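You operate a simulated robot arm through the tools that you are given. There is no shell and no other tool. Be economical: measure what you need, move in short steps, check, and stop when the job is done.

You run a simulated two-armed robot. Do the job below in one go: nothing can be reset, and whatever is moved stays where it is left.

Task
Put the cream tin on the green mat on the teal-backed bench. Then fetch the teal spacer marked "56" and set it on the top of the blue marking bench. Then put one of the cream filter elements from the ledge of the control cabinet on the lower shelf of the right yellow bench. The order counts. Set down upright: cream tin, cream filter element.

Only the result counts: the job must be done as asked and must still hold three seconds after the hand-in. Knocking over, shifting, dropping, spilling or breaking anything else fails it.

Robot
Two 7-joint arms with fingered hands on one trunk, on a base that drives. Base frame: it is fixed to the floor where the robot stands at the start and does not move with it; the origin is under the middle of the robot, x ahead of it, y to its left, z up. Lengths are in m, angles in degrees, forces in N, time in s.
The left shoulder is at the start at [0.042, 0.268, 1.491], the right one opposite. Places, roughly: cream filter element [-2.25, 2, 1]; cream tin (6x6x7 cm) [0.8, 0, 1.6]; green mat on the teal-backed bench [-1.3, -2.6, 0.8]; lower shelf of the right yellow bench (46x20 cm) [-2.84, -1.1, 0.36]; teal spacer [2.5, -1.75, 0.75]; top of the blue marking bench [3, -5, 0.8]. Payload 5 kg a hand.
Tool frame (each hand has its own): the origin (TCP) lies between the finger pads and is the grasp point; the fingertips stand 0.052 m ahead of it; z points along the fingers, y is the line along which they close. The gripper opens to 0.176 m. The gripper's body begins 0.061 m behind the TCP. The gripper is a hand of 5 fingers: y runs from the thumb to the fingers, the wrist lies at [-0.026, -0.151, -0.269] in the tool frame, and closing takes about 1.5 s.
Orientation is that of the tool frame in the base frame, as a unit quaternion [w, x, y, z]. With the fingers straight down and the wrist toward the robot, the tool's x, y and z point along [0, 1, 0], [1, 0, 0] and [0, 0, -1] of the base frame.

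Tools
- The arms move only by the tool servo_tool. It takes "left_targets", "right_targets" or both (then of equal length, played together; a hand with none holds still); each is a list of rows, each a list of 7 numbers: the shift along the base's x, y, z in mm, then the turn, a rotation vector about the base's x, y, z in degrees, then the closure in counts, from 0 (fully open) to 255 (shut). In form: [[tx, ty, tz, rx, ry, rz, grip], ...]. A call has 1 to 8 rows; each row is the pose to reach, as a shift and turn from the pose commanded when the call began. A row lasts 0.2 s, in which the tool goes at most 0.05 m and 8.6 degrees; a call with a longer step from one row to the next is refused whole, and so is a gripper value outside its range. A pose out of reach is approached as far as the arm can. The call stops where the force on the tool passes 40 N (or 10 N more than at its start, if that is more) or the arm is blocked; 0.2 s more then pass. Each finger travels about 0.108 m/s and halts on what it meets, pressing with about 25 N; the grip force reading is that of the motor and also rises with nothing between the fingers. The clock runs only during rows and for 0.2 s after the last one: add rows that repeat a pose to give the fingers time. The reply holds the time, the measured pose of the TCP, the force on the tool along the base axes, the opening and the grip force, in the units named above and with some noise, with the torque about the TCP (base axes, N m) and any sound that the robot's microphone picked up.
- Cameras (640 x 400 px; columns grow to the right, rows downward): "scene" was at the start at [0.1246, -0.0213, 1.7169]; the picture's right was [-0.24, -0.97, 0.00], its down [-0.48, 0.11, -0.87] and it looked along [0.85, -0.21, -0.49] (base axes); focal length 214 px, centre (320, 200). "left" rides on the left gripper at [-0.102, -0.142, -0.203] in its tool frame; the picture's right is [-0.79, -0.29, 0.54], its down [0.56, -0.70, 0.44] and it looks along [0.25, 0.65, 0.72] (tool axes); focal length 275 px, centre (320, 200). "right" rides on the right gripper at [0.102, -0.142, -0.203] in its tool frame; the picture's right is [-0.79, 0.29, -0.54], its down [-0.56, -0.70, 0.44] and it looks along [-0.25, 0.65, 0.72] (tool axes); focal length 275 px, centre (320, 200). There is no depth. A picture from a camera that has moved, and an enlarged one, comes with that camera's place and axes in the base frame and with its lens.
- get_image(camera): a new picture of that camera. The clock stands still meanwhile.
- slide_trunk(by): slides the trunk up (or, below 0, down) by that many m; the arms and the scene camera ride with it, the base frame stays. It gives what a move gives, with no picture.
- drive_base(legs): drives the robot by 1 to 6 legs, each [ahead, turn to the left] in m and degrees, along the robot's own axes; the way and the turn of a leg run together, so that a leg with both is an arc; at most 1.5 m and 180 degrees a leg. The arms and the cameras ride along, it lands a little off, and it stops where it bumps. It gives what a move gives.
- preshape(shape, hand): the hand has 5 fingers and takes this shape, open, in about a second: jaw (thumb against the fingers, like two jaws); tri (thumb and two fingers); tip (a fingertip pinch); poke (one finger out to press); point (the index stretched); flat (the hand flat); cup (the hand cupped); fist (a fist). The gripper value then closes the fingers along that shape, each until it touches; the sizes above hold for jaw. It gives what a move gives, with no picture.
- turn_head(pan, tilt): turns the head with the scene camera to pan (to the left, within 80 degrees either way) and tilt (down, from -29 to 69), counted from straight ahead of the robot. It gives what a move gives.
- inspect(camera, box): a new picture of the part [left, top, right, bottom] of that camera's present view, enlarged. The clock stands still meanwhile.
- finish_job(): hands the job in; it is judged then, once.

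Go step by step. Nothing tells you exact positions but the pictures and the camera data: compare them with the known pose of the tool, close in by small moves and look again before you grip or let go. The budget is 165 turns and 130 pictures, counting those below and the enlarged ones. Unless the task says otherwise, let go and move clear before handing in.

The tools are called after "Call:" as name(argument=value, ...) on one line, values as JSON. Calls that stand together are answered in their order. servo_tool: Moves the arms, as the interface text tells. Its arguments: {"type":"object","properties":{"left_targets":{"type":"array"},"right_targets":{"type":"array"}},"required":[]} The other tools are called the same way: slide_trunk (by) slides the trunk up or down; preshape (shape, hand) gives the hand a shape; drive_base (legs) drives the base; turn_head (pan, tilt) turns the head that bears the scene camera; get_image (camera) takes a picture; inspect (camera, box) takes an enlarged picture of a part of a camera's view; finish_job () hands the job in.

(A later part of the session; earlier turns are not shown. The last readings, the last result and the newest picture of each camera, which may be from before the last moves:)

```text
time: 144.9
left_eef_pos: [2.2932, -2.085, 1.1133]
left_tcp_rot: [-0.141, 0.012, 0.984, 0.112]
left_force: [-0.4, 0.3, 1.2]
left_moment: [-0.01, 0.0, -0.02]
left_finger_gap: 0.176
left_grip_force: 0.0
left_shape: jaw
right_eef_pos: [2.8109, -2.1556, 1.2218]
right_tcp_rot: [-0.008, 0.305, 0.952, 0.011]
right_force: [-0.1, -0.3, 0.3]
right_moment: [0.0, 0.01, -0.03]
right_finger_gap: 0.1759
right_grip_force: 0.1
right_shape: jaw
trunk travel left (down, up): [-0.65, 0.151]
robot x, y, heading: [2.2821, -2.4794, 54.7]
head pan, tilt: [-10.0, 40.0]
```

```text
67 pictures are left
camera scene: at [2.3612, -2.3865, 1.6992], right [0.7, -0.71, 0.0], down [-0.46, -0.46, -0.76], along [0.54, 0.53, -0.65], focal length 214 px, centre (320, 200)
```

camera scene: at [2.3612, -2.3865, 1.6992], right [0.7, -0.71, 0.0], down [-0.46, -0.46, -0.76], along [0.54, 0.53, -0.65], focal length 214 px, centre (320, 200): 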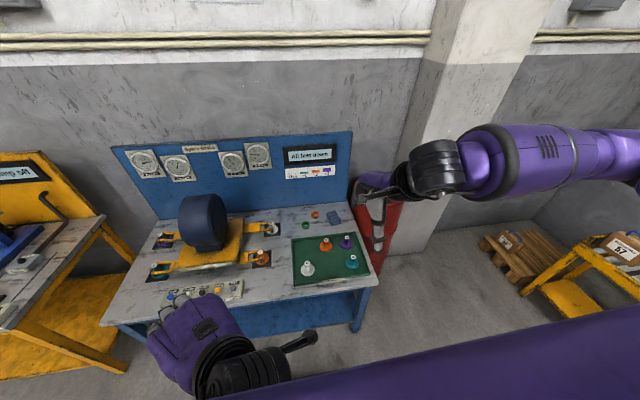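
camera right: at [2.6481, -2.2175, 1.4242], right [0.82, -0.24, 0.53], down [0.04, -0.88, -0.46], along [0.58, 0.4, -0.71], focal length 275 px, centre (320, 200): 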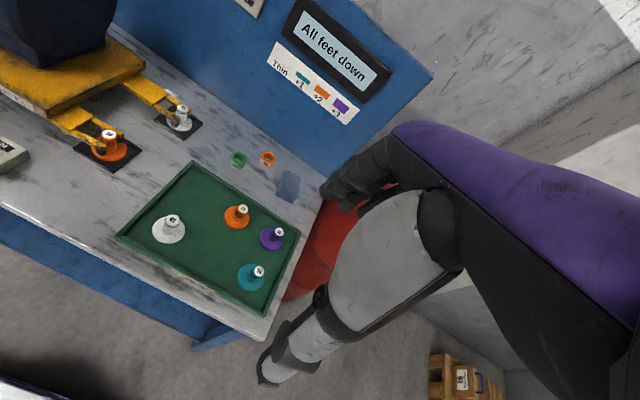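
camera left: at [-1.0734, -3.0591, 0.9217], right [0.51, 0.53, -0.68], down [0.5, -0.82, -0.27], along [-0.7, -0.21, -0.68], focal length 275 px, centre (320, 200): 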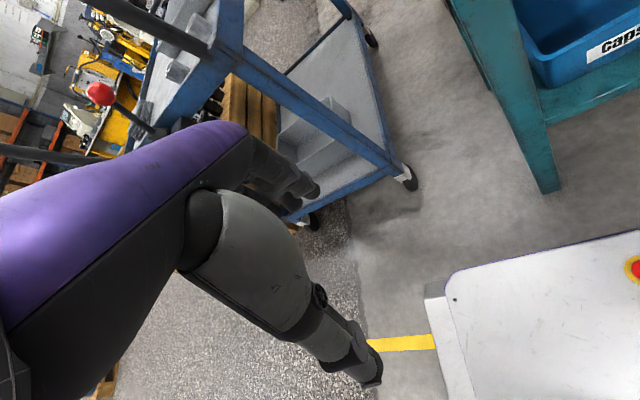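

Spacer is near (2.90, −2.07). Moving the right hand above it at z≈1.05 to look from close by.

Call:
servo_tool(right_targets=[[15, 15, -25, 0, 0, 0, 60], [30, 30, -55, 0, 0, 0, 100], [45, 45, -85, 0, 0, 0, 130], [60, 60, -115, 0, 0, 0, 138], [75, 73, -145, 0, 0, 0, 138], [89, 86, -170, 0, 0, 0, 138], [89, 86, -170, 0, 0, 0, 138]])

Call:
get_image(camera="right")

Call:
inspect(camera="scene", box=[280, 180, 440, 300])

```text
time: 145.2
left_eef_pos: [2.2641, -2.0743, 1.13]
left_tcp_rot: [-0.137, -0.048, 0.979, 0.14]
left_force: [-3.7, -0.1, 0.1]
left_moment: [-0.01, -0.4, -0.17]
left_finger_gap: 0.1759
left_grip_force: 0.0
left_shape: jaw
right_eef_pos: [2.792, -2.1733, 1.237]
right_tcp_rot: [-0.001, 0.313, 0.949, 0.02]
right_force: [-3.0, -1.4, 0.7]
right_moment: [0.07, -0.38, -0.05]
right_finger_gap: 0.1351
right_grip_force: 0.0
right_shape: jaw
trunk travel left (down, up): [-0.65, 0.151]
robot x, y, heading: [2.2811, -2.4785, 55.0]
head pan, tilt: [-10.0, 40.0]
stopped in row 1 (right hand): the force on the tool passed its limit at 85 N (the readings are from after the stop); the commanded pose is now the measured one
```

```text
66 pictures are left
camera right: at [2.6246, -2.2333, 1.4361], right [0.8, -0.26, 0.54], down [0.03, -0.88, -0.48], along [0.6, 0.4, -0.69], focal length 275 px, centre (320, 200)
```

right: 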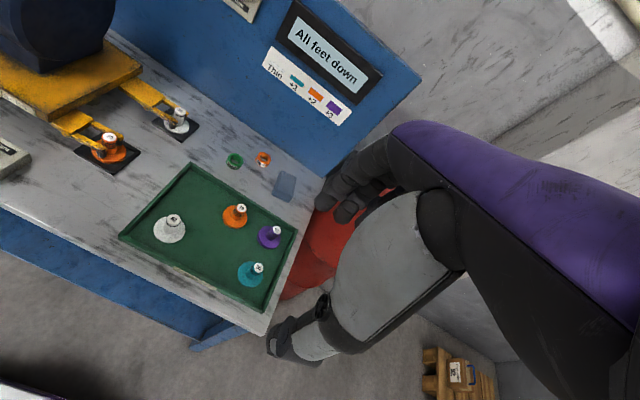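

```text
3.33 times, centred on (360, 240) of scene
camera zoom: at [2.356, -2.387, 1.6997], right [0.71, -0.71, 0.0], down [-0.46, -0.46, -0.76], along [0.54, 0.53, -0.65], focal length 715 px, centre (187, 67)
```

zoom: 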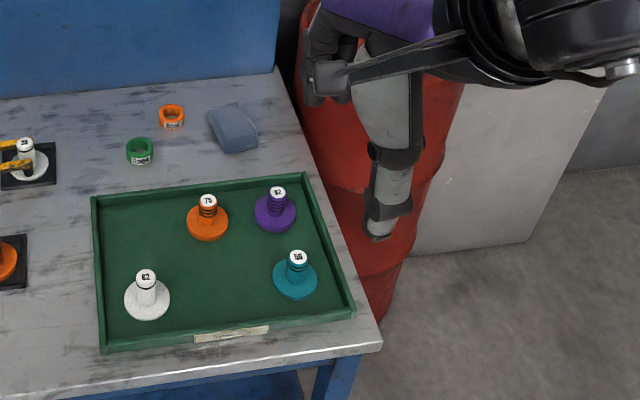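

Another jerk at motion start, nothing touched. I'll retry in gentler steps, horizontally first, and use the trunk to go down.

Call:
servo_tool(right_targets=[[4, 4, 0, 0, 0, 0, 80], [12, 12, 0, 0, 0, 0, 100], [24, 24, 0, 0, 0, 0, 120], [40, 38, 0, 0, 0, 0, 138], [56, 54, 0, 0, 0, 0, 138], [74, 70, 0, 0, 0, 0, 138], [92, 86, 0, 0, 0, 0, 138], [106, 100, 0, 0, 0, 0, 138]])

```text
time: 146.9
left_eef_pos: [2.2692, -2.0772, 1.1268]
left_tcp_rot: [-0.143, -0.032, 0.98, 0.137]
left_force: [-0.5, 1.0, -0.4]
left_moment: [-0.05, -0.02, -0.02]
left_finger_gap: 0.1759
left_grip_force: 0.0
left_shape: jaw
right_eef_pos: [2.9017, -2.0757, 1.2341]
right_tcp_rot: [-0.003, 0.313, 0.95, 0.023]
right_force: [0.1, 0.5, -0.8]
right_moment: [-0.06, -0.01, 0.03]
right_finger_gap: 0.0808
right_grip_force: 0.1
right_shape: jaw
trunk travel left (down, up): [-0.65, 0.151]
robot x, y, heading: [2.2768, -2.4752, 54.9]
head pan, tilt: [-10.0, 40.0]
```

Over the spacer now. Lowering 0.25 m with the trunk.

Call:
slide_trunk(by=-0.25)

Call:
get_image(camera="right")

Call:
get_image(camera="scene")

```text
time: 149.5
left_eef_pos: [2.2628, -2.088, 0.8558]
left_tcp_rot: [-0.162, -0.023, 0.981, 0.109]
left_force: [0.1, 0.5, 0.0]
left_moment: [0.01, -0.01, -0.04]
left_finger_gap: 0.176
left_grip_force: 0.0
left_shape: jaw
right_eef_pos: [2.9024, -2.0766, 0.9849]
right_tcp_rot: [-0.003, 0.313, 0.949, 0.024]
right_force: [-0.3, 0.0, 0.2]
right_moment: [0.03, -0.03, -0.05]
right_finger_gap: 0.0812
right_grip_force: 0.1
right_shape: jaw
trunk travel left (down, up): [-0.4, 0.401]
robot x, y, heading: [2.2793, -2.4769, 54.6]
head pan, tilt: [-10.0, 40.0]
```

```text
64 pictures are left
camera right: at [2.7329, -2.1397, 1.1833], right [0.8, -0.26, 0.54], down [0.04, -0.87, -0.48], along [0.6, 0.41, -0.69], focal length 275 px, centre (320, 200)
```

right: 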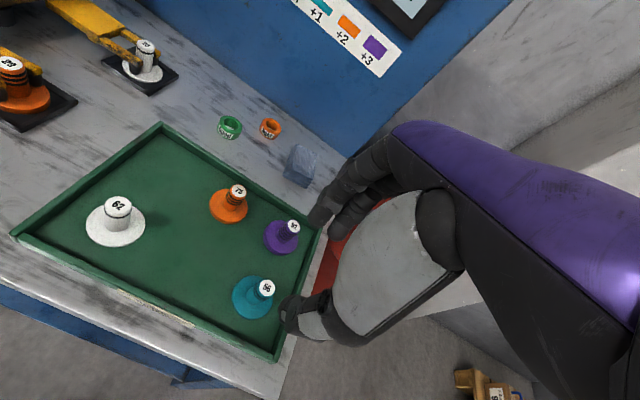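

```text
63 pictures are left
camera scene: at [2.3745, -2.3678, 1.448], right [0.7, -0.71, 0.0], down [-0.46, -0.46, -0.76], along [0.54, 0.53, -0.65], focal length 214 px, centre (320, 200)
```

scene: 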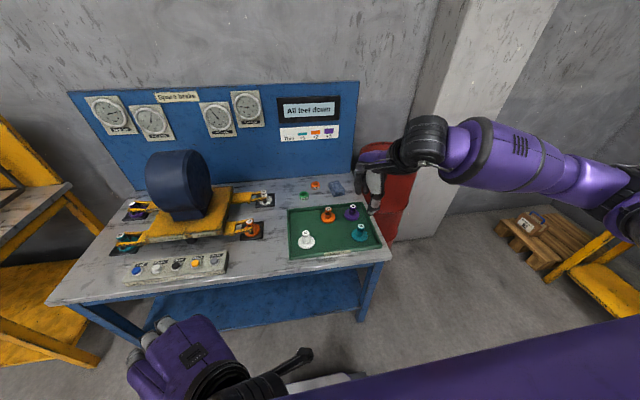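

The spacer's top refines to about (2.914, −2.068, 0.80–0.81). Small correction and a bit lower.

Call:
servo_tool(right_targets=[[4, 2, -8, 0, 0, 0, 138], [8, 5, -20, 0, 0, 0, 138], [12, 8, -35, 0, 0, 0, 138], [12, 8, -50, 0, 0, 0, 138], [12, 8, -50, 0, 0, 0, 138]])

Call:
inspect(camera="right", box=[200, 180, 400, 360])

Call:
inspect(camera="scene", box=[280, 160, 420, 260])

```text
time: 150.7
left_eef_pos: [2.2649, -2.088, 0.8556]
left_tcp_rot: [-0.162, -0.023, 0.98, 0.11]
left_force: [0.1, 0.4, 0.4]
left_moment: [0.0, 0.01, 0.0]
left_finger_gap: 0.1758
left_grip_force: 0.1
left_shape: jaw
right_eef_pos: [2.9132, -2.0686, 0.934]
right_tcp_rot: [-0.001, 0.312, 0.95, 0.023]
right_force: [0.1, -0.2, 0.7]
right_moment: [-0.04, -0.04, 0.0]
right_finger_gap: 0.0813
right_grip_force: 0.1
right_shape: jaw
trunk travel left (down, up): [-0.4, 0.401]
robot x, y, heading: [2.2813, -2.4763, 54.7]
head pan, tilt: [-10.0, 40.0]
```

```text
2.22 times, centred on (300, 270) of right
camera zoom: at [2.7449, -2.132, 1.1324], right [0.8, -0.26, 0.54], down [0.04, -0.87, -0.48], along [0.6, 0.41, -0.69], focal length 612 px, centre (364, 44)
```

zoom: 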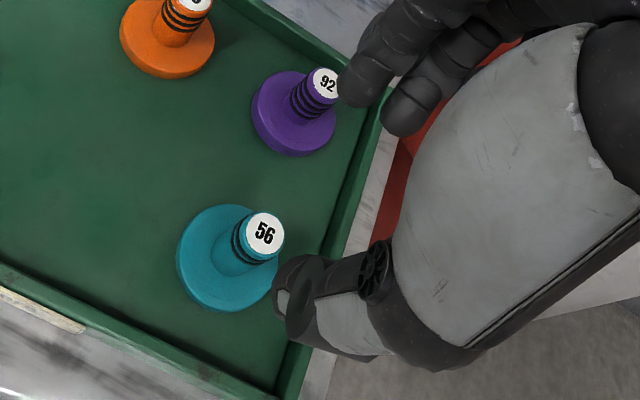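

```text
4.00 times, centred on (350, 210) of scene
camera zoom: at [2.3746, -2.3676, 1.4479], right [0.7, -0.71, 0.0], down [-0.46, -0.46, -0.76], along [0.54, 0.53, -0.65], focal length 858 px, centre (200, 160)
```

zoom: 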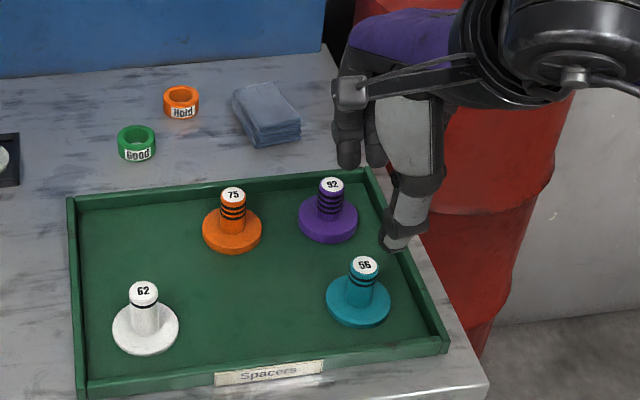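

Refined top estimate: (2.92, −2.067, ~0.79). Narrowing to 6 cm, shifting 7 mm, and descending until the tips are just above it.

Call:
servo_tool(right_targets=[[4, 1, -10, 0, 0, 0, 150], [7, 1, -25, 0, 0, 0, 165], [7, 1, -45, 0, 0, 0, 168], [7, 1, -65, 0, 0, 0, 168], [7, 1, -65, 0, 0, 0, 168]])

Call:
inspect(camera="right", box=[200, 180, 400, 360])

Call:
inspect(camera="scene", box=[310, 180, 420, 260])

```text
time: 151.9
left_eef_pos: [2.2637, -2.0883, 0.856]
left_tcp_rot: [-0.162, -0.022, 0.98, 0.111]
left_force: [0.4, -0.4, 0.2]
left_moment: [0.03, -0.01, 0.01]
left_finger_gap: 0.1758
left_grip_force: 0.2
left_shape: jaw
right_eef_pos: [2.9205, -2.0686, 0.8682]
right_tcp_rot: [-0.003, 0.312, 0.95, 0.023]
right_force: [-0.5, -0.7, 0.3]
right_moment: [0.01, 0.0, 0.01]
right_finger_gap: 0.0604
right_grip_force: 0.0
right_shape: jaw
trunk travel left (down, up): [-0.4, 0.401]
robot x, y, heading: [2.2819, -2.4772, 54.5]
head pan, tilt: [-10.0, 40.0]
```

```text
2.22 times, centred on (300, 270) of right
camera zoom: at [2.7519, -2.131, 1.0681], right [0.8, -0.26, 0.54], down [0.04, -0.88, -0.48], along [0.6, 0.41, -0.69], focal length 612 px, centre (364, 44)
```

zoom: 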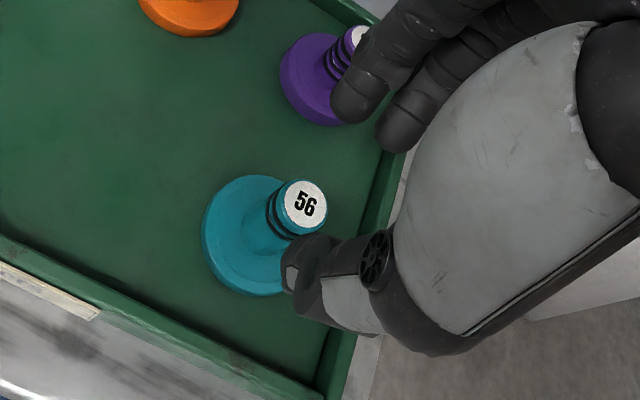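

```text
5.00 times, centred on (365, 220) of scene
camera zoom: at [2.3745, -2.3676, 1.4479], right [0.7, -0.71, 0.0], down [-0.46, -0.46, -0.76], along [0.54, 0.53, -0.65], focal length 1072 px, centre (95, 100)
```

zoom: 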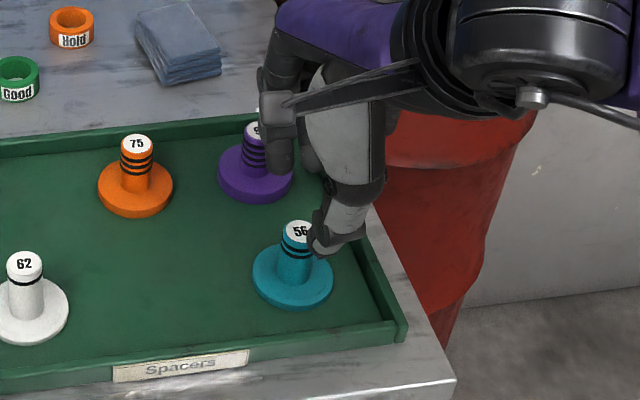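

The thumb sits about 1.5 cm right of the post, so I shift 1 cm left and descend to grip height.

Call:
servo_tool(right_targets=[[-8, 6, -5, 0, 0, 0, 168], [-8, 6, -20, 0, 0, 0, 168], [-8, 6, -35, 0, 0, 0, 168], [-8, 6, -47, 0, 0, 0, 168], [-8, 6, -52, 0, 0, 0, 168], [-8, 6, -52, 0, 0, 0, 168]])

Call:
inspect(camera="right", box=[200, 180, 400, 360])

Call:
inspect(camera="scene", box=[310, 180, 420, 260])

```text
time: 153.3
left_eef_pos: [2.2629, -2.0878, 0.8569]
left_tcp_rot: [-0.162, -0.022, 0.98, 0.11]
left_force: [0.7, -0.4, -0.9]
left_moment: [0.03, 0.01, 0.0]
left_finger_gap: 0.1756
left_grip_force: 0.2
left_shape: jaw
right_eef_pos: [2.9115, -2.0629, 0.8173]
right_tcp_rot: [-0.002, 0.312, 0.95, 0.024]
right_force: [-0.7, 1.6, 0.7]
right_moment: [0.0, -0.02, 0.0]
right_finger_gap: 0.0602
right_grip_force: 0.2
right_shape: jaw
trunk travel left (down, up): [-0.4, 0.401]
robot x, y, heading: [2.2821, -2.4738, 54.5]
head pan, tilt: [-10.0, 40.0]
```

```text
2.22 times, centred on (300, 270) of right
camera zoom: at [2.7438, -2.1249, 1.0155], right [0.8, -0.26, 0.54], down [0.04, -0.88, -0.48], along [0.6, 0.41, -0.69], focal length 612 px, centre (364, 44)
```

zoom: 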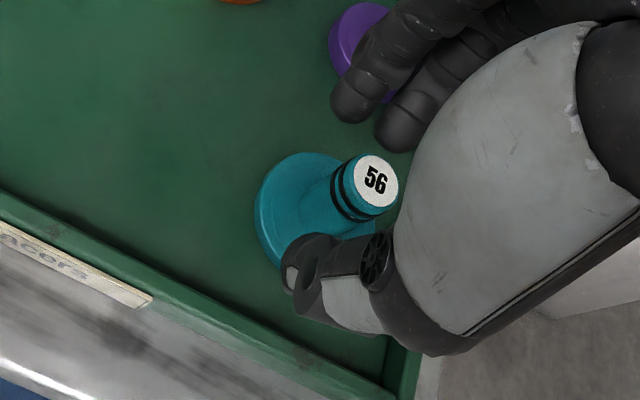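

```text
5.00 times, centred on (365, 220) of scene
camera zoom: at [2.3746, -2.3675, 1.4478], right [0.7, -0.71, 0.0], down [-0.46, -0.46, -0.76], along [0.54, 0.53, -0.65], focal length 1072 px, centre (95, 100)
```

zoom: 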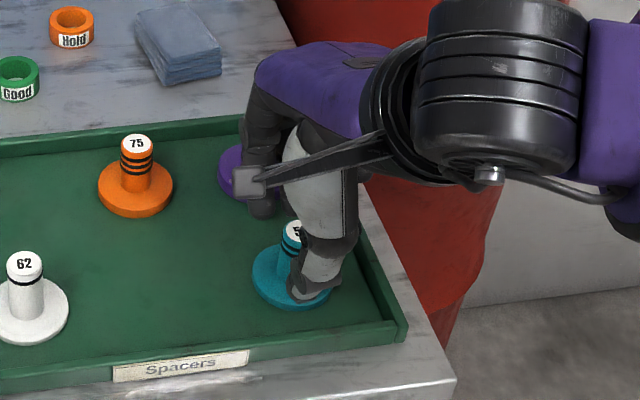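

The post is between thumb and fingers. Closing.

Call:
servo_tool(right_targets=[[0, 0, 0, 0, 0, 0, 185], [0, 0, 0, 0, 0, 0, 200], [0, 0, 0, 0, 0, 0, 215], [0, 0, 0, 0, 0, 0, 230], [0, 0, 0, 0, 0, 0, 245], [0, 0, 0, 0, 0, 0, 255], [0, 0, 0, 0, 0, 0, 255], [0, 0, 0, 0, 0, 0, 255]])

Call:
inspect(camera="right", box=[200, 180, 400, 360])

```text
time: 155.1
left_eef_pos: [2.2638, -2.0886, 0.8546]
left_tcp_rot: [-0.162, -0.022, 0.98, 0.11]
left_force: [0.6, -0.1, 0.3]
left_moment: [-0.01, 0.0, 0.0]
left_finger_gap: 0.1755
left_grip_force: 0.1
left_shape: jaw
right_eef_pos: [2.9125, -2.0623, 0.8166]
right_tcp_rot: [-0.003, 0.313, 0.95, 0.023]
right_force: [-0.8, -0.2, 1.0]
right_moment: [-0.02, 0.0, 0.02]
right_finger_gap: 0.0144
right_grip_force: 25.2
right_shape: jaw
trunk travel left (down, up): [-0.4, 0.401]
robot x, y, heading: [2.2804, -2.4755, 55.0]
head pan, tilt: [-10.0, 40.0]
```

```text
2.22 times, centred on (300, 270) of right
camera zoom: at [2.7439, -2.1251, 1.0156], right [0.8, -0.26, 0.54], down [0.04, -0.88, -0.48], along [0.6, 0.41, -0.69], focal length 612 px, centre (364, 44)
```

zoom: 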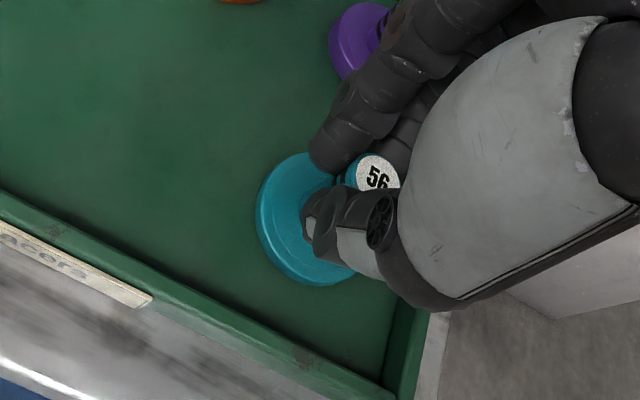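

Gripped with the spacer unmoved (gap 1.4 cm, 25 N). Lifting with the trunk.

Call:
slide_trunk(by=0.05)

Call:
inspect(camera="right", box=[200, 180, 400, 360])

```text
time: 156.1
left_eef_pos: [2.2651, -2.0848, 0.9112]
left_tcp_rot: [-0.157, -0.025, 0.98, 0.119]
left_force: [0.6, 1.1, -1.2]
left_moment: [-0.01, 0.03, 0.04]
left_finger_gap: 0.176
left_grip_force: 0.0
left_shape: jaw
right_eef_pos: [2.9107, -2.0624, 0.8656]
right_tcp_rot: [-0.003, 0.313, 0.949, 0.022]
right_force: [0.4, 0.4, -2.7]
right_moment: [0.01, 0.05, 0.02]
right_finger_gap: 0.0141
right_grip_force: 25.0
right_shape: jaw
trunk travel left (down, up): [-0.45, 0.351]
robot x, y, heading: [2.2791, -2.4747, 54.8]
head pan, tilt: [-10.0, 40.0]
```

```text
2.22 times, centred on (300, 270) of right
camera zoom: at [2.7441, -2.1245, 1.0646], right [0.8, -0.26, 0.54], down [0.04, -0.88, -0.48], along [0.6, 0.41, -0.69], focal length 612 px, centre (364, 44)
```

zoom: 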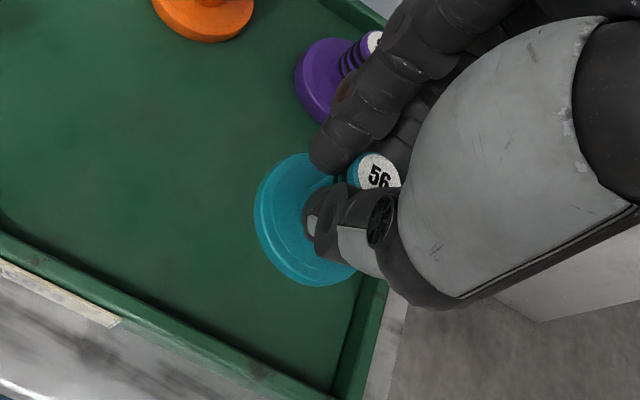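

Lifted cleanly. Raising the trunk to travel height, pulling the hand back, and turning toward the blue marking bench.

Call:
slide_trunk(by=0.2)

Call:
servo_tool(right_targets=[[-4, -6, 0, 0, 0, 0, 255], [-14, -20, 0, 0, 0, 0, 255], [-29, -40, 5, 0, 0, 0, 255], [-46, -65, 10, 0, 0, 0, 255], [-64, -90, 15, 0, 0, 0, 255], [-80, -112, 20, 0, 0, 0, 255]])

Call:
drive_base(legs=[[0, -145.5], [1.0, 0]])

Call:
turn_head(pan=40, tilt=25)

Call:
get_image(camera="scene")

```text
time: 158.2
left_eef_pos: [2.2683, -2.0783, 1.1254]
left_tcp_rot: [-0.145, -0.031, 0.979, 0.137]
left_force: [-0.1, -0.3, 0.3]
left_moment: [0.0, 0.03, 0.03]
left_finger_gap: 0.1756
left_grip_force: 0.1
left_shape: jaw
right_eef_pos: [2.9115, -2.0635, 1.0658]
right_tcp_rot: [-0.003, 0.313, 0.95, 0.022]
right_force: [-0.4, -1.1, -2.6]
right_moment: [0.04, 0.01, -0.02]
right_finger_gap: 0.0141
right_grip_force: 24.9
right_shape: jaw
trunk travel left (down, up): [-0.65, 0.151]
robot x, y, heading: [2.2792, -2.4777, 54.6]
head pan, tilt: [-10.0, 40.0]
```

```text
time: 159.6
left_eef_pos: [2.267, -2.0793, 1.1251]
left_tcp_rot: [-0.145, -0.031, 0.979, 0.137]
left_force: [-0.5, 0.6, -0.5]
left_moment: [0.07, -0.04, -0.02]
left_finger_gap: 0.176
left_grip_force: 0.0
left_shape: jaw
right_eef_pos: [2.8333, -2.1737, 1.0879]
right_tcp_rot: [-0.002, 0.313, 0.95, 0.023]
right_force: [0.4, 0.0, -0.8]
right_moment: [0.05, -0.01, -0.01]
right_finger_gap: 0.0144
right_grip_force: 25.5
right_shape: jaw
trunk travel left (down, up): [-0.65, 0.151]
robot x, y, heading: [2.279, -2.4773, 54.7]
head pan, tilt: [-10.0, 40.0]
```

```text
time: 176.0
left_eef_pos: [2.515, -3.7996, 1.127]
left_tcp_rot: [0.089, 0.918, 0.34, 0.182]
left_force: [-0.1, 0.6, -0.1]
left_moment: [0.09, -0.04, 0.03]
left_finger_gap: 0.176
left_grip_force: 0.1
left_shape: jaw
right_eef_pos: [1.9932, -4.0432, 1.0864]
right_tcp_rot: [0.021, 1.0, -0.013, 0.01]
right_force: [-0.2, -0.3, -1.4]
right_moment: [0.06, -0.04, 0.0]
right_finger_gap: 0.0139
right_grip_force: 25.1
right_shape: jaw
trunk travel left (down, up): [-0.65, 0.151]
robot x, y, heading: [2.2751, -3.4758, -90.4]
head pan, tilt: [-10.0, 40.0]
```

```text
time: 177.2
left_eef_pos: [2.5261, -3.7939, 1.1326]
left_tcp_rot: [0.101, 0.911, 0.353, 0.187]
left_force: [0.7, 0.6, -0.7]
left_moment: [-0.06, 0.03, -0.02]
left_finger_gap: 0.1759
left_grip_force: 0.0
left_shape: jaw
right_eef_pos: [1.9923, -4.0282, 1.0937]
right_tcp_rot: [0.029, 0.999, -0.013, 0.009]
right_force: [0.2, 0.5, -1.6]
right_moment: [-0.02, 0.04, -0.02]
right_finger_gap: 0.0138
right_grip_force: 25.0
right_shape: jaw
trunk travel left (down, up): [-0.65, 0.151]
robot x, y, heading: [2.2734, -3.4766, -90.2]
head pan, tilt: [40.0, 25.0]
```

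```text
54 pictures are left
camera scene: at [2.3332, -3.5847, 1.7228], right [-0.77, -0.64, -0.01], down [-0.27, 0.34, -0.9], along [0.58, -0.69, -0.43], focal length 214 px, centre (320, 200)
```

scene: 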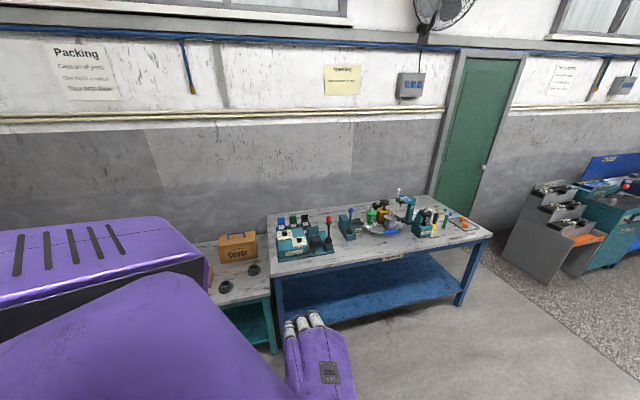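

Call:
inspect(camera="scene", box=[255, 170, 505, 290])

```text
2.56 times, centred on (380, 230) of scene
camera zoom: at [2.3332, -3.5847, 1.7228], right [-0.77, -0.64, -0.01], down [-0.27, 0.34, -0.9], along [0.58, -0.69, -0.43], focal length 549 px, centre (166, 123)
```

zoom: 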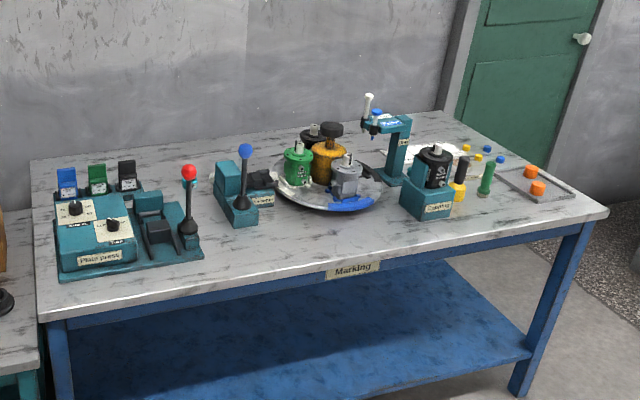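

There is a free strip at the bench front, near (2.765, −4.775), in front of the turntable. Driving to (2.41, −4.21) and facing the bench (heading −36°).

Call:
slide_trunk(by=0.12)

Call:
drive_base(legs=[[0, 10.8], [0.744, 0], [0, 43.4]])

Call:
turn_head(pan=-15, tilt=45)

Call:
get_image(camera="scene")

Call:
get_image(camera="right")

```text
time: 178.7
left_eef_pos: [2.5272, -3.7948, 1.2526]
left_tcp_rot: [0.102, 0.91, 0.355, 0.186]
left_force: [0.4, 0.0, 0.2]
left_moment: [0.01, -0.02, 0.0]
left_finger_gap: 0.1758
left_grip_force: 0.2
left_shape: jaw
right_eef_pos: [1.9923, -4.029, 1.2142]
right_tcp_rot: [0.027, 1.0, -0.013, 0.01]
right_force: [-0.7, -0.6, -1.9]
right_moment: [0.0, -0.02, 0.01]
right_finger_gap: 0.0142
right_grip_force: 25.3
right_shape: jaw
trunk travel left (down, up): [-0.77, 0.031]
robot x, y, heading: [2.2764, -3.479, -90.3]
head pan, tilt: [40.0, 25.0]
```

```text
time: 188.0
left_eef_pos: [2.8131, -4.1901, 1.2541]
left_tcp_rot: [0.007, 0.642, 0.735, 0.218]
left_force: [0.3, -0.1, -0.3]
left_moment: [-0.02, 0.0, -0.02]
left_finger_gap: 0.1761
left_grip_force: 0.1
left_shape: jaw
right_eef_pos: [2.6883, -4.7607, 1.2151]
right_tcp_rot: [0.02, 0.897, 0.441, 0.022]
right_force: [0.0, 0.1, -2.2]
right_moment: [0.02, -0.08, -0.05]
right_finger_gap: 0.0143
right_grip_force: 25.4
right_shape: jaw
trunk travel left (down, up): [-0.77, 0.031]
robot x, y, heading: [2.408, -4.2105, -36.7]
head pan, tilt: [40.0, 25.0]
```

```text
time: 189.2
left_eef_pos: [2.8128, -4.1773, 1.2574]
left_tcp_rot: [0.013, 0.627, 0.744, 0.229]
left_force: [0.1, 0.0, -0.4]
left_moment: [-0.05, -0.04, -0.07]
left_finger_gap: 0.1761
left_grip_force: 0.1
left_shape: jaw
right_eef_pos: [2.6739, -4.7505, 1.2227]
right_tcp_rot: [0.026, 0.897, 0.441, 0.024]
right_force: [-0.4, 0.6, -1.6]
right_moment: [-0.08, -0.05, 0.0]
right_finger_gap: 0.0139
right_grip_force: 25.1
right_shape: jaw
trunk travel left (down, up): [-0.77, 0.031]
robot x, y, heading: [2.4074, -4.2118, -36.2]
head pan, tilt: [-15.0, 45.0]
```

```text
52 pictures are left
camera scene: at [2.4856, -4.2956, 1.8122], right [-0.78, -0.63, 0.0], down [-0.45, 0.56, -0.7], along [0.44, -0.55, -0.72], focal length 214 px, centre (320, 200)
```

scene: 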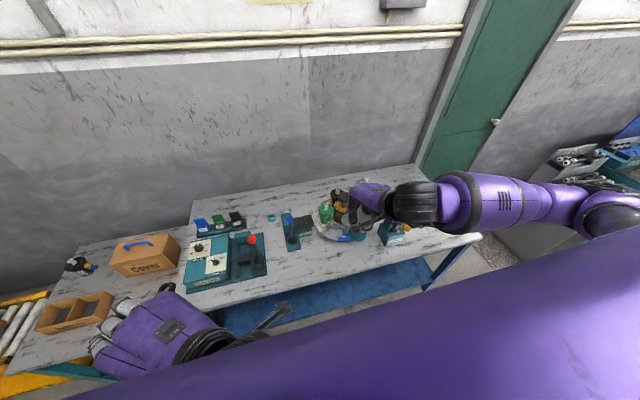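

```text
51 pictures are left
camera right: at [2.6111, -4.5786, 1.4169], right [-0.29, -0.79, 0.54], down [-0.86, -0.03, -0.5], along [0.41, -0.61, -0.67], focal length 275 px, centre (320, 200)
```

right: 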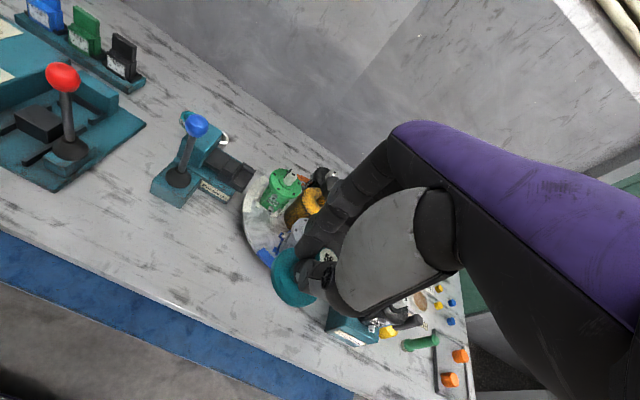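

The free zone on the marking bench is clear; target spacer centre (2.787, −4.770). Moving the hand over it, levelling slightly.

Call:
servo_tool(right_targets=[[4, 0, 0, 0, 0, 0, 255], [15, -1, 0, 0.2, 0.6, 0, 255], [32, -2, 0, 0.4, 1.2, 0, 255], [52, -4, 0, 0.6, 1.8, 0, 255], [75, -6, 0, 0.7, 2.4, 0, 255], [98, -8, 0, 0.7, 2.4, 0, 255], [115, -8, 0, 0.7, 2.4, 0, 255]])

Call:
slide_trunk(by=-0.27)

Call:
get_image(camera="scene")

Call:
get_image(camera="right")

```text
time: 190.8
left_eef_pos: [2.8134, -4.1766, 1.2568]
left_tcp_rot: [0.01, 0.627, 0.744, 0.23]
left_force: [0.6, 1.1, 0.3]
left_moment: [-0.05, 0.06, 0.04]
left_finger_gap: 0.1758
left_grip_force: 0.0
left_shape: jaw
right_eef_pos: [2.7911, -4.7613, 1.221]
right_tcp_rot: [0.011, 0.897, 0.442, 0.007]
right_force: [0.5, -0.1, -2.7]
right_moment: [-0.02, 0.02, -0.01]
right_finger_gap: 0.014
right_grip_force: 25.3
right_shape: jaw
trunk travel left (down, up): [-0.77, 0.031]
robot x, y, heading: [2.4095, -4.2105, -36.2]
head pan, tilt: [-15.0, 45.0]
```

```text
time: 193.6
left_eef_pos: [2.8067, -4.1746, 0.9772]
left_tcp_rot: [-0.003, 0.634, 0.739, 0.227]
left_force: [0.4, 0.1, -0.3]
left_moment: [-0.04, -0.02, -0.04]
left_finger_gap: 0.1759
left_grip_force: 0.1
left_shape: jaw
right_eef_pos: [2.7899, -4.7599, 0.9516]
right_tcp_rot: [0.012, 0.897, 0.442, 0.008]
right_force: [-0.1, -0.1, -1.6]
right_moment: [0.03, 0.0, -0.02]
right_finger_gap: 0.0142
right_grip_force: 25.1
right_shape: jaw
trunk travel left (down, up): [-0.5, 0.301]
robot x, y, heading: [2.4039, -4.2137, -36.2]
head pan, tilt: [-15.0, 45.0]
```

```text
50 pictures are left
camera scene: at [2.4929, -4.3014, 1.5418], right [-0.78, -0.63, 0.0], down [-0.45, 0.56, -0.7], along [0.43, -0.55, -0.72], focal length 214 px, centre (320, 200)
```

scene: 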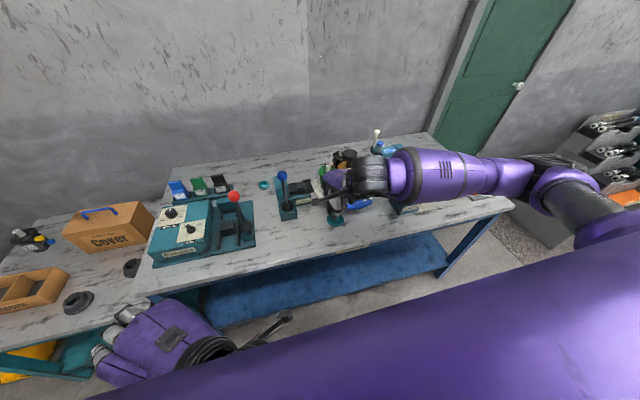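

```text
49 pictures are left
camera right: at [2.7348, -4.5895, 1.1511], right [-0.27, -0.79, 0.54], down [-0.89, -0.02, -0.46], along [0.38, -0.61, -0.7], focal length 275 px, centre (320, 200)
```

right: 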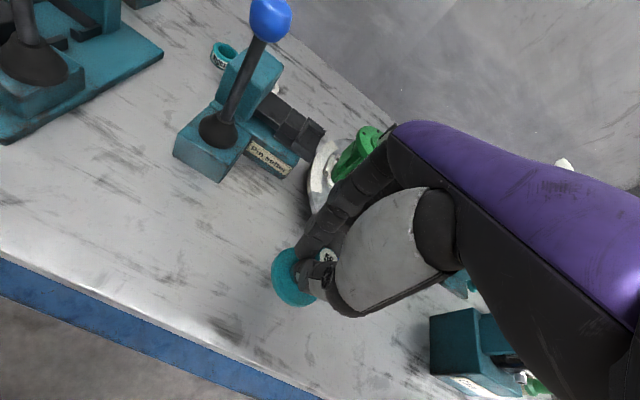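

The spacer hangs over free bench surface. I'll nudge 2 cm left of the turntable and descend most of the way.

Call:
servo_tool(right_targets=[[2, 7, -5, 0, 0, 0, 255], [6, 16, -15, 0, 0, 0, 255], [6, 21, -30, 0, 0, 0, 255], [6, 21, -45, 0, 0, 0, 255], [6, 21, -58, 0, 0, 0, 255], [6, 21, -58, 0, 0, 0, 255]])

Call:
get_image(camera="right")

Call:
inspect(camera="scene", box=[270, 140, 410, 240])

```text
time: 195.0
left_eef_pos: [2.8071, -4.1739, 0.978]
left_tcp_rot: [-0.003, 0.633, 0.74, 0.228]
left_force: [0.6, 0.9, -0.3]
left_moment: [0.05, 0.05, 0.0]
left_finger_gap: 0.1756
left_grip_force: 0.1
left_shape: jaw
right_eef_pos: [2.7961, -4.7391, 0.8937]
right_tcp_rot: [0.012, 0.897, 0.441, 0.008]
right_force: [-1.0, 0.5, 1.0]
right_moment: [-0.02, 0.02, -0.02]
right_finger_gap: 0.0138
right_grip_force: 24.8
right_shape: jaw
trunk travel left (down, up): [-0.5, 0.301]
robot x, y, heading: [2.4065, -4.2094, -36.3]
head pan, tilt: [-15.0, 45.0]
```

```text
48 pictures are left
camera right: at [2.7411, -4.5682, 1.0933], right [-0.27, -0.8, 0.54], down [-0.89, -0.02, -0.46], along [0.38, -0.61, -0.7], focal length 275 px, centre (320, 200)
```

right: 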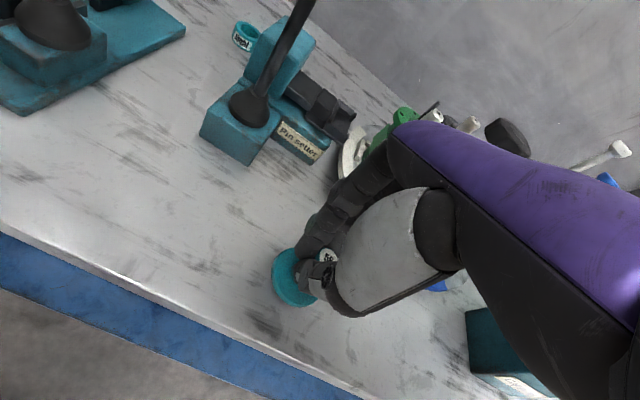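

```text
4.00 times, centred on (340, 190) of scene
camera zoom: at [2.493, -4.3014, 1.5416], right [-0.78, -0.63, 0.0], down [-0.45, 0.56, -0.7], along [0.43, -0.55, -0.72], focal length 858 px, centre (240, 240)
```

zoom: 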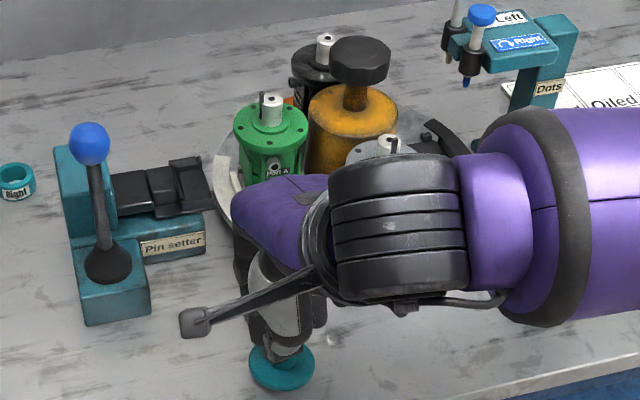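

Near contact. Creeping down a few millimetres at a time.

Call:
servo_tool(right_targets=[[0, 0, -3, 0, 0, 0, 255], [0, 0, -5, 0, 0, 0, 255], [0, 0, -5, 0, 0, 0, 255]])

Call:
servo_tool(right_targets=[[0, 0, -3, 0, 0, 0, 255], [0, 0, -5, 0, 0, 0, 255], [0, 0, -5, 0, 0, 0, 255]])

```text
time: 195.8
left_eef_pos: [2.8068, -4.1728, 0.9766]
left_tcp_rot: [-0.003, 0.634, 0.739, 0.227]
left_force: [-0.9, -1.3, -0.1]
left_moment: [0.0, -0.02, 0.0]
left_finger_gap: 0.1759
left_grip_force: 0.2
left_shape: jaw
right_eef_pos: [2.7965, -4.7396, 0.8887]
right_tcp_rot: [0.011, 0.897, 0.441, 0.009]
right_force: [0.4, 3.6, 10.6]
right_moment: [-0.21, -0.1, 0.09]
right_finger_gap: 0.0149
right_grip_force: 24.8
right_shape: jaw
trunk travel left (down, up): [-0.5, 0.301]
robot x, y, heading: [2.4114, -4.2126, -36.2]
head pan, tilt: [-15.0, 45.0]
```

```text
time: 196.6
left_eef_pos: [2.8063, -4.1739, 0.9781]
left_tcp_rot: [-0.002, 0.634, 0.739, 0.227]
left_force: [-0.9, 0.7, 0.2]
left_moment: [-0.02, -0.04, 0.0]
left_finger_gap: 0.1758
left_grip_force: 0.0
left_shape: jaw
right_eef_pos: [2.7969, -4.7386, 0.8858]
right_tcp_rot: [0.013, 0.897, 0.441, 0.01]
right_force: [2.2, 3.9, 34.3]
right_moment: [-0.24, -0.05, 0.11]
right_finger_gap: 0.0166
right_grip_force: 25.3
right_shape: jaw
trunk travel left (down, up): [-0.5, 0.301]
robot x, y, heading: [2.4062, -4.2105, -36.5]
head pan, tilt: [-15.0, 45.0]
```

The spacer is on the bench. Relieving the pressure and opening.

Call:
servo_tool(right_targets=[[0, 0, 4, 0, 0, 0, 255], [0, 0, 5, 0, 0, 0, 235], [0, 0, 5, 0, 0, 0, 220], [0, 0, 5, 0, 0, 0, 205], [0, 0, 5, 0, 0, 0, 190], [0, 0, 5, 0, 0, 0, 175], [0, 0, 5, 0, 0, 0, 165], [0, 0, 5, 0, 0, 0, 165]])

Call:
get_image(camera="right")

```text
time: 198.4
left_eef_pos: [2.8071, -4.174, 0.9762]
left_tcp_rot: [-0.004, 0.634, 0.739, 0.228]
left_force: [0.4, 0.4, 0.6]
left_moment: [-0.04, -0.01, 0.0]
left_finger_gap: 0.1759
left_grip_force: 0.0
left_shape: jaw
right_eef_pos: [2.7957, -4.7397, 0.8877]
right_tcp_rot: [0.011, 0.897, 0.442, 0.008]
right_force: [0.0, 0.5, 0.2]
right_moment: [0.01, 0.0, 0.0]
right_finger_gap: 0.0619
right_grip_force: 0.0
right_shape: jaw
trunk travel left (down, up): [-0.5, 0.301]
robot x, y, heading: [2.4066, -4.213, -36.4]
head pan, tilt: [-15.0, 45.0]
```

```text
46 pictures are left
camera right: at [2.7407, -4.5685, 1.0883], right [-0.27, -0.8, 0.54], down [-0.89, -0.02, -0.46], along [0.38, -0.61, -0.7], focal length 275 px, centre (320, 200)
```

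right: 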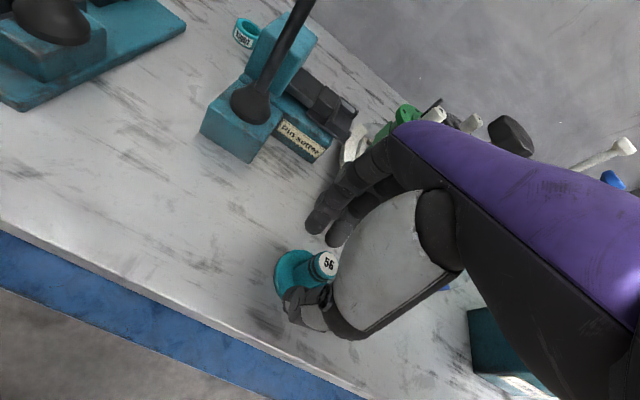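

Released cleanly; it stands flat. Raising the trunk straight up.

Call:
slide_trunk(by=0.27)

Call:
get_image(camera="right")

```text
time: 201.1
left_eef_pos: [2.8134, -4.177, 1.2562]
left_tcp_rot: [0.011, 0.629, 0.743, 0.229]
left_force: [-0.6, 1.2, 0.6]
left_moment: [0.0, 0.0, 0.0]
left_finger_gap: 0.1758
left_grip_force: 0.0
left_shape: jaw
right_eef_pos: [2.7954, -4.739, 1.1583]
right_tcp_rot: [0.01, 0.897, 0.442, 0.008]
right_force: [0.2, -0.4, 0.2]
right_moment: [0.02, 0.03, -0.02]
right_finger_gap: 0.0615
right_grip_force: 0.0
right_shape: jaw
trunk travel left (down, up): [-0.77, 0.031]
robot x, y, heading: [2.4034, -4.2102, -36.3]
head pan, tilt: [-15.0, 45.0]
```

```text
45 pictures are left
camera right: at [2.741, -4.5687, 1.3576], right [-0.27, -0.8, 0.54], down [-0.89, -0.02, -0.46], along [0.38, -0.61, -0.7], focal length 275 px, centre (320, 200)
```

right: 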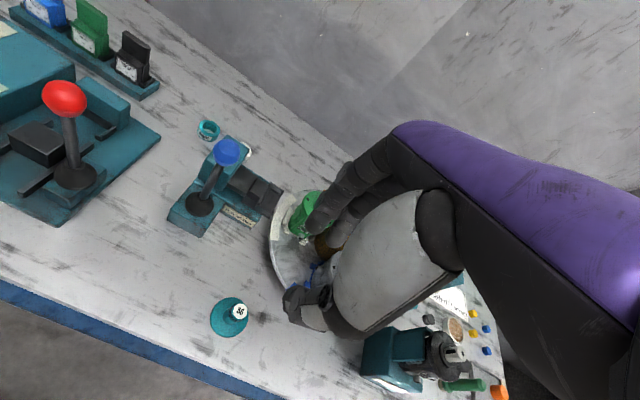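

The "56" spacer stands on the marking bench — part two done. Pulling the hand back and driving toward the control cabinet area.

Call:
servo_tool(right_targets=[[-4, 3, 4, 0, 0, 0, 120], [-14, 10, 12, 0, 0, 0, 80], [-30, 21, 24, 0, 0, 0, 40], [-50, 35, 38, 0, 0, 0, 0], [-72, 52, 50, 0, 0, 0, 0], [-92, 66, 60, 0, 0, 0, 0], [-97, 70, 60, 0, 0, 0, 0]])

Call:
drive_base(legs=[[0, 141.7], [0.95, 0], [0.93, 0], [0, 49.1], [1.2, 0], [1.13, 0]])

Call:
turn_head(pan=-25, tilt=12)

Call:
get_image(camera="scene")

```text
time: 202.7
left_eef_pos: [2.812, -4.1772, 1.2544]
left_tcp_rot: [0.011, 0.628, 0.743, 0.231]
left_force: [-0.5, 0.0, 0.0]
left_moment: [0.02, 0.04, -0.01]
left_finger_gap: 0.1759
left_grip_force: 0.0
left_shape: jaw
right_eef_pos: [2.6984, -4.6701, 1.2174]
right_tcp_rot: [0.011, 0.897, 0.442, 0.008]
right_force: [0.5, -0.4, 0.1]
right_moment: [0.01, 0.02, 0.01]
right_finger_gap: 0.1757
right_grip_force: 0.0
right_shape: jaw
trunk travel left (down, up): [-0.77, 0.031]
robot x, y, heading: [2.4093, -4.2139, -36.3]
head pan, tilt: [-15.0, 45.0]
```

```text
time: 243.3
left_eef_pos: [-0.6202, -1.5424, 1.2573]
left_tcp_rot: [0.229, 0.802, -0.552, 0.011]
left_force: [0.5, 0.6, 0.4]
left_moment: [-0.02, -0.01, 0.03]
left_finger_gap: 0.1762
left_grip_force: 0.0
left_shape: jaw
right_eef_pos: [-0.6062, -1.0359, 1.2181]
right_tcp_rot: [-0.01, -0.527, 0.849, 0.01]
right_force: [0.0, 0.2, 0.4]
right_moment: [0.02, -0.02, 0.03]
right_finger_gap: 0.1758
right_grip_force: 0.0
right_shape: jaw
trunk travel left (down, up): [-0.77, 0.031]
robot x, y, heading: [-0.2309, -1.4238, 155.1]
head pan, tilt: [-15.0, 45.0]
```

```text
time: 244.3
left_eef_pos: [-0.6194, -1.5538, 1.2595]
left_tcp_rot: [0.243, 0.809, -0.535, 0.007]
left_force: [0.0, 0.8, -1.0]
left_moment: [-0.06, -0.02, 0.06]
left_finger_gap: 0.176
left_grip_force: 0.1
left_shape: jaw
right_eef_pos: [-0.5997, -1.0332, 1.2203]
right_tcp_rot: [-0.009, -0.518, 0.855, 0.017]
right_force: [-0.9, 0.6, -0.2]
right_moment: [-0.04, -0.03, 0.03]
right_finger_gap: 0.176
right_grip_force: 0.0
right_shape: jaw
trunk travel left (down, up): [-0.77, 0.031]
robot x, y, heading: [-0.2254, -1.4282, 155.1]
head pan, tilt: [-25.0, 12.0]
```

```text
44 pictures are left
camera scene: at [-0.3221, -1.3392, 1.8635], right [0.76, 0.64, 0.01], down [0.15, -0.17, -0.98], along [-0.63, 0.75, -0.22], focal length 214 px, centre (320, 200)
```

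scene: 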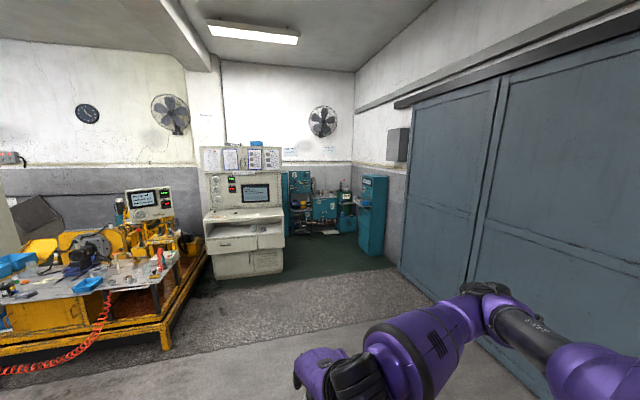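

The listed ledge position falls on the teal cabinet area ahead-right. Zooming there.

Call:
inspect(camera="scene", box=[270, 150, 420, 270])

Call:
inspect(camera="scene", box=[0, 190, 240, 370])

```text
3.33 times, centred on (345, 210) of scene
camera zoom: at [-0.3221, -1.3392, 1.8635], right [0.76, 0.64, 0.01], down [0.15, -0.17, -0.98], along [-0.63, 0.75, -0.22], focal length 715 px, centre (237, 167)
```

zoom: 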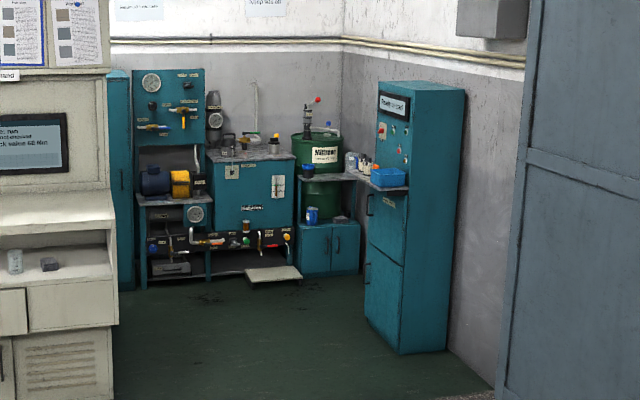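

```text
2.22 times, centred on (120, 280) of scene
camera zoom: at [-0.3221, -1.3392, 1.8635], right [0.76, 0.64, 0.01], down [0.15, -0.17, -0.98], along [-0.63, 0.75, -0.22], focal length 477 px, centre (764, 22)
```

zoom: 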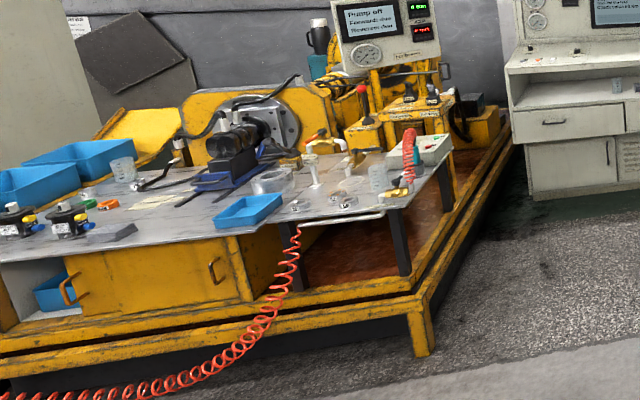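

The teal control cabinet's ledge is near (−2.2, 2.0), its front facing away along heading 54°. Driving via (−1.2, 0.39) to about (−2.8, 1.63).

Call:
drive_base(legs=[[0, -36.7], [1.05, 0], [1.01, 0], [0, 23.6], [1.0, 0], [1.0, 0]])

Call:
turn_head(pan=-65, tilt=25)

Call:
get_image(camera="scene")

```text
time: 275.7
left_eef_pos: [-3.1649, 1.5698, 1.259]
left_tcp_rot: [0.247, 0.747, -0.616, -0.022]
left_force: [0.1, 0.5, -1.0]
left_moment: [-0.01, -0.04, 0.05]
left_finger_gap: 0.1757
left_grip_force: 0.0
left_shape: jaw
right_eef_pos: [-3.0255, 2.0687, 1.2225]
right_tcp_rot: [-0.003, -0.422, 0.907, 0.01]
right_force: [0.0, 0.6, 0.0]
right_moment: [-0.02, -0.04, -0.02]
right_finger_gap: 0.1758
right_grip_force: 0.1
right_shape: jaw
trunk travel left (down, up): [-0.77, 0.031]
robot x, y, heading: [-2.7546, 1.609, 141.3]
head pan, tilt: [-25.0, 12.0]
```

```text
time: 276.8
left_eef_pos: [-3.1675, 1.5576, 1.2638]
left_tcp_rot: [0.258, 0.756, -0.6, -0.029]
left_force: [0.6, -0.8, -0.4]
left_moment: [0.02, 0.0, 0.04]
left_finger_gap: 0.176
left_grip_force: 0.0
left_shape: jaw
right_eef_pos: [-3.0206, 2.0739, 1.2216]
right_tcp_rot: [0.0, -0.407, 0.913, 0.019]
right_force: [-1.0, -0.9, 0.5]
right_moment: [0.02, -0.06, -0.01]
right_finger_gap: 0.1759
right_grip_force: 0.0
right_shape: jaw
trunk travel left (down, up): [-0.77, 0.031]
robot x, y, heading: [-2.7598, 1.606, 141.5]
head pan, tilt: [-65.0, 25.0]
```

```text
41 pictures are left
camera scene: at [-2.7628, 1.7194, 1.8432], right [0.97, -0.23, 0.01], down [-0.09, -0.42, -0.9], along [0.22, 0.88, -0.43], focal length 214 px, centre (320, 200)
```

scene: 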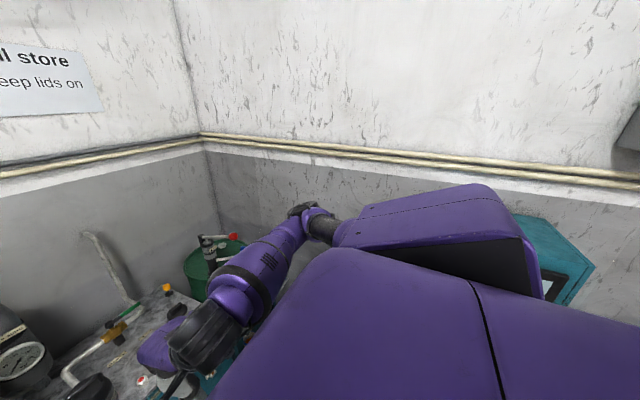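

The right hand should be higher and tucked in before I turn to face the ledge. Raising and pulling it back first.

Call:
servo_tool(right_targets=[[0, 0, 8, 0, 0, 0, 0], [4, -3, 28, 0, 0, 0, 0], [12, -9, 58, 0, 0, 0, 0], [22, -17, 95, 0, 0, 0, 0], [34, -27, 135, 0, 0, 0, 0], [46, -36, 175, 0, 0, 0, 0], [55, -43, 210, 0, 0, 0, 0], [55, -43, 210, 0, 0, 0, 0]])

```text
time: 277.6
left_eef_pos: [-3.1694, 1.5437, 1.268]
left_tcp_rot: [0.269, 0.767, -0.582, -0.036]
left_force: [-0.5, -1.3, -1.1]
left_moment: [0.1, 0.01, -0.07]
left_finger_gap: 0.1761
left_grip_force: 0.1
left_shape: jaw
right_eef_pos: [-3.0235, 2.0718, 1.2351]
right_tcp_rot: [0.012, -0.397, 0.917, 0.02]
right_force: [-3.1, -0.5, 1.3]
right_moment: [0.09, -0.33, -0.01]
right_finger_gap: 0.1759
right_grip_force: 0.1
right_shape: jaw
right hand out of reach, approached as far as the arm can: row 1, 2, 3
trunk travel left (down, up): [-0.77, 0.031]
robot x, y, heading: [-2.7538, 1.6044, 141.4]
head pan, tilt: [-65.0, 25.0]
stopped in row 3 (right hand): the force on the tool passed its limit at 63 N (the readings are from after the stop); the commanded pose is now the measured one
```

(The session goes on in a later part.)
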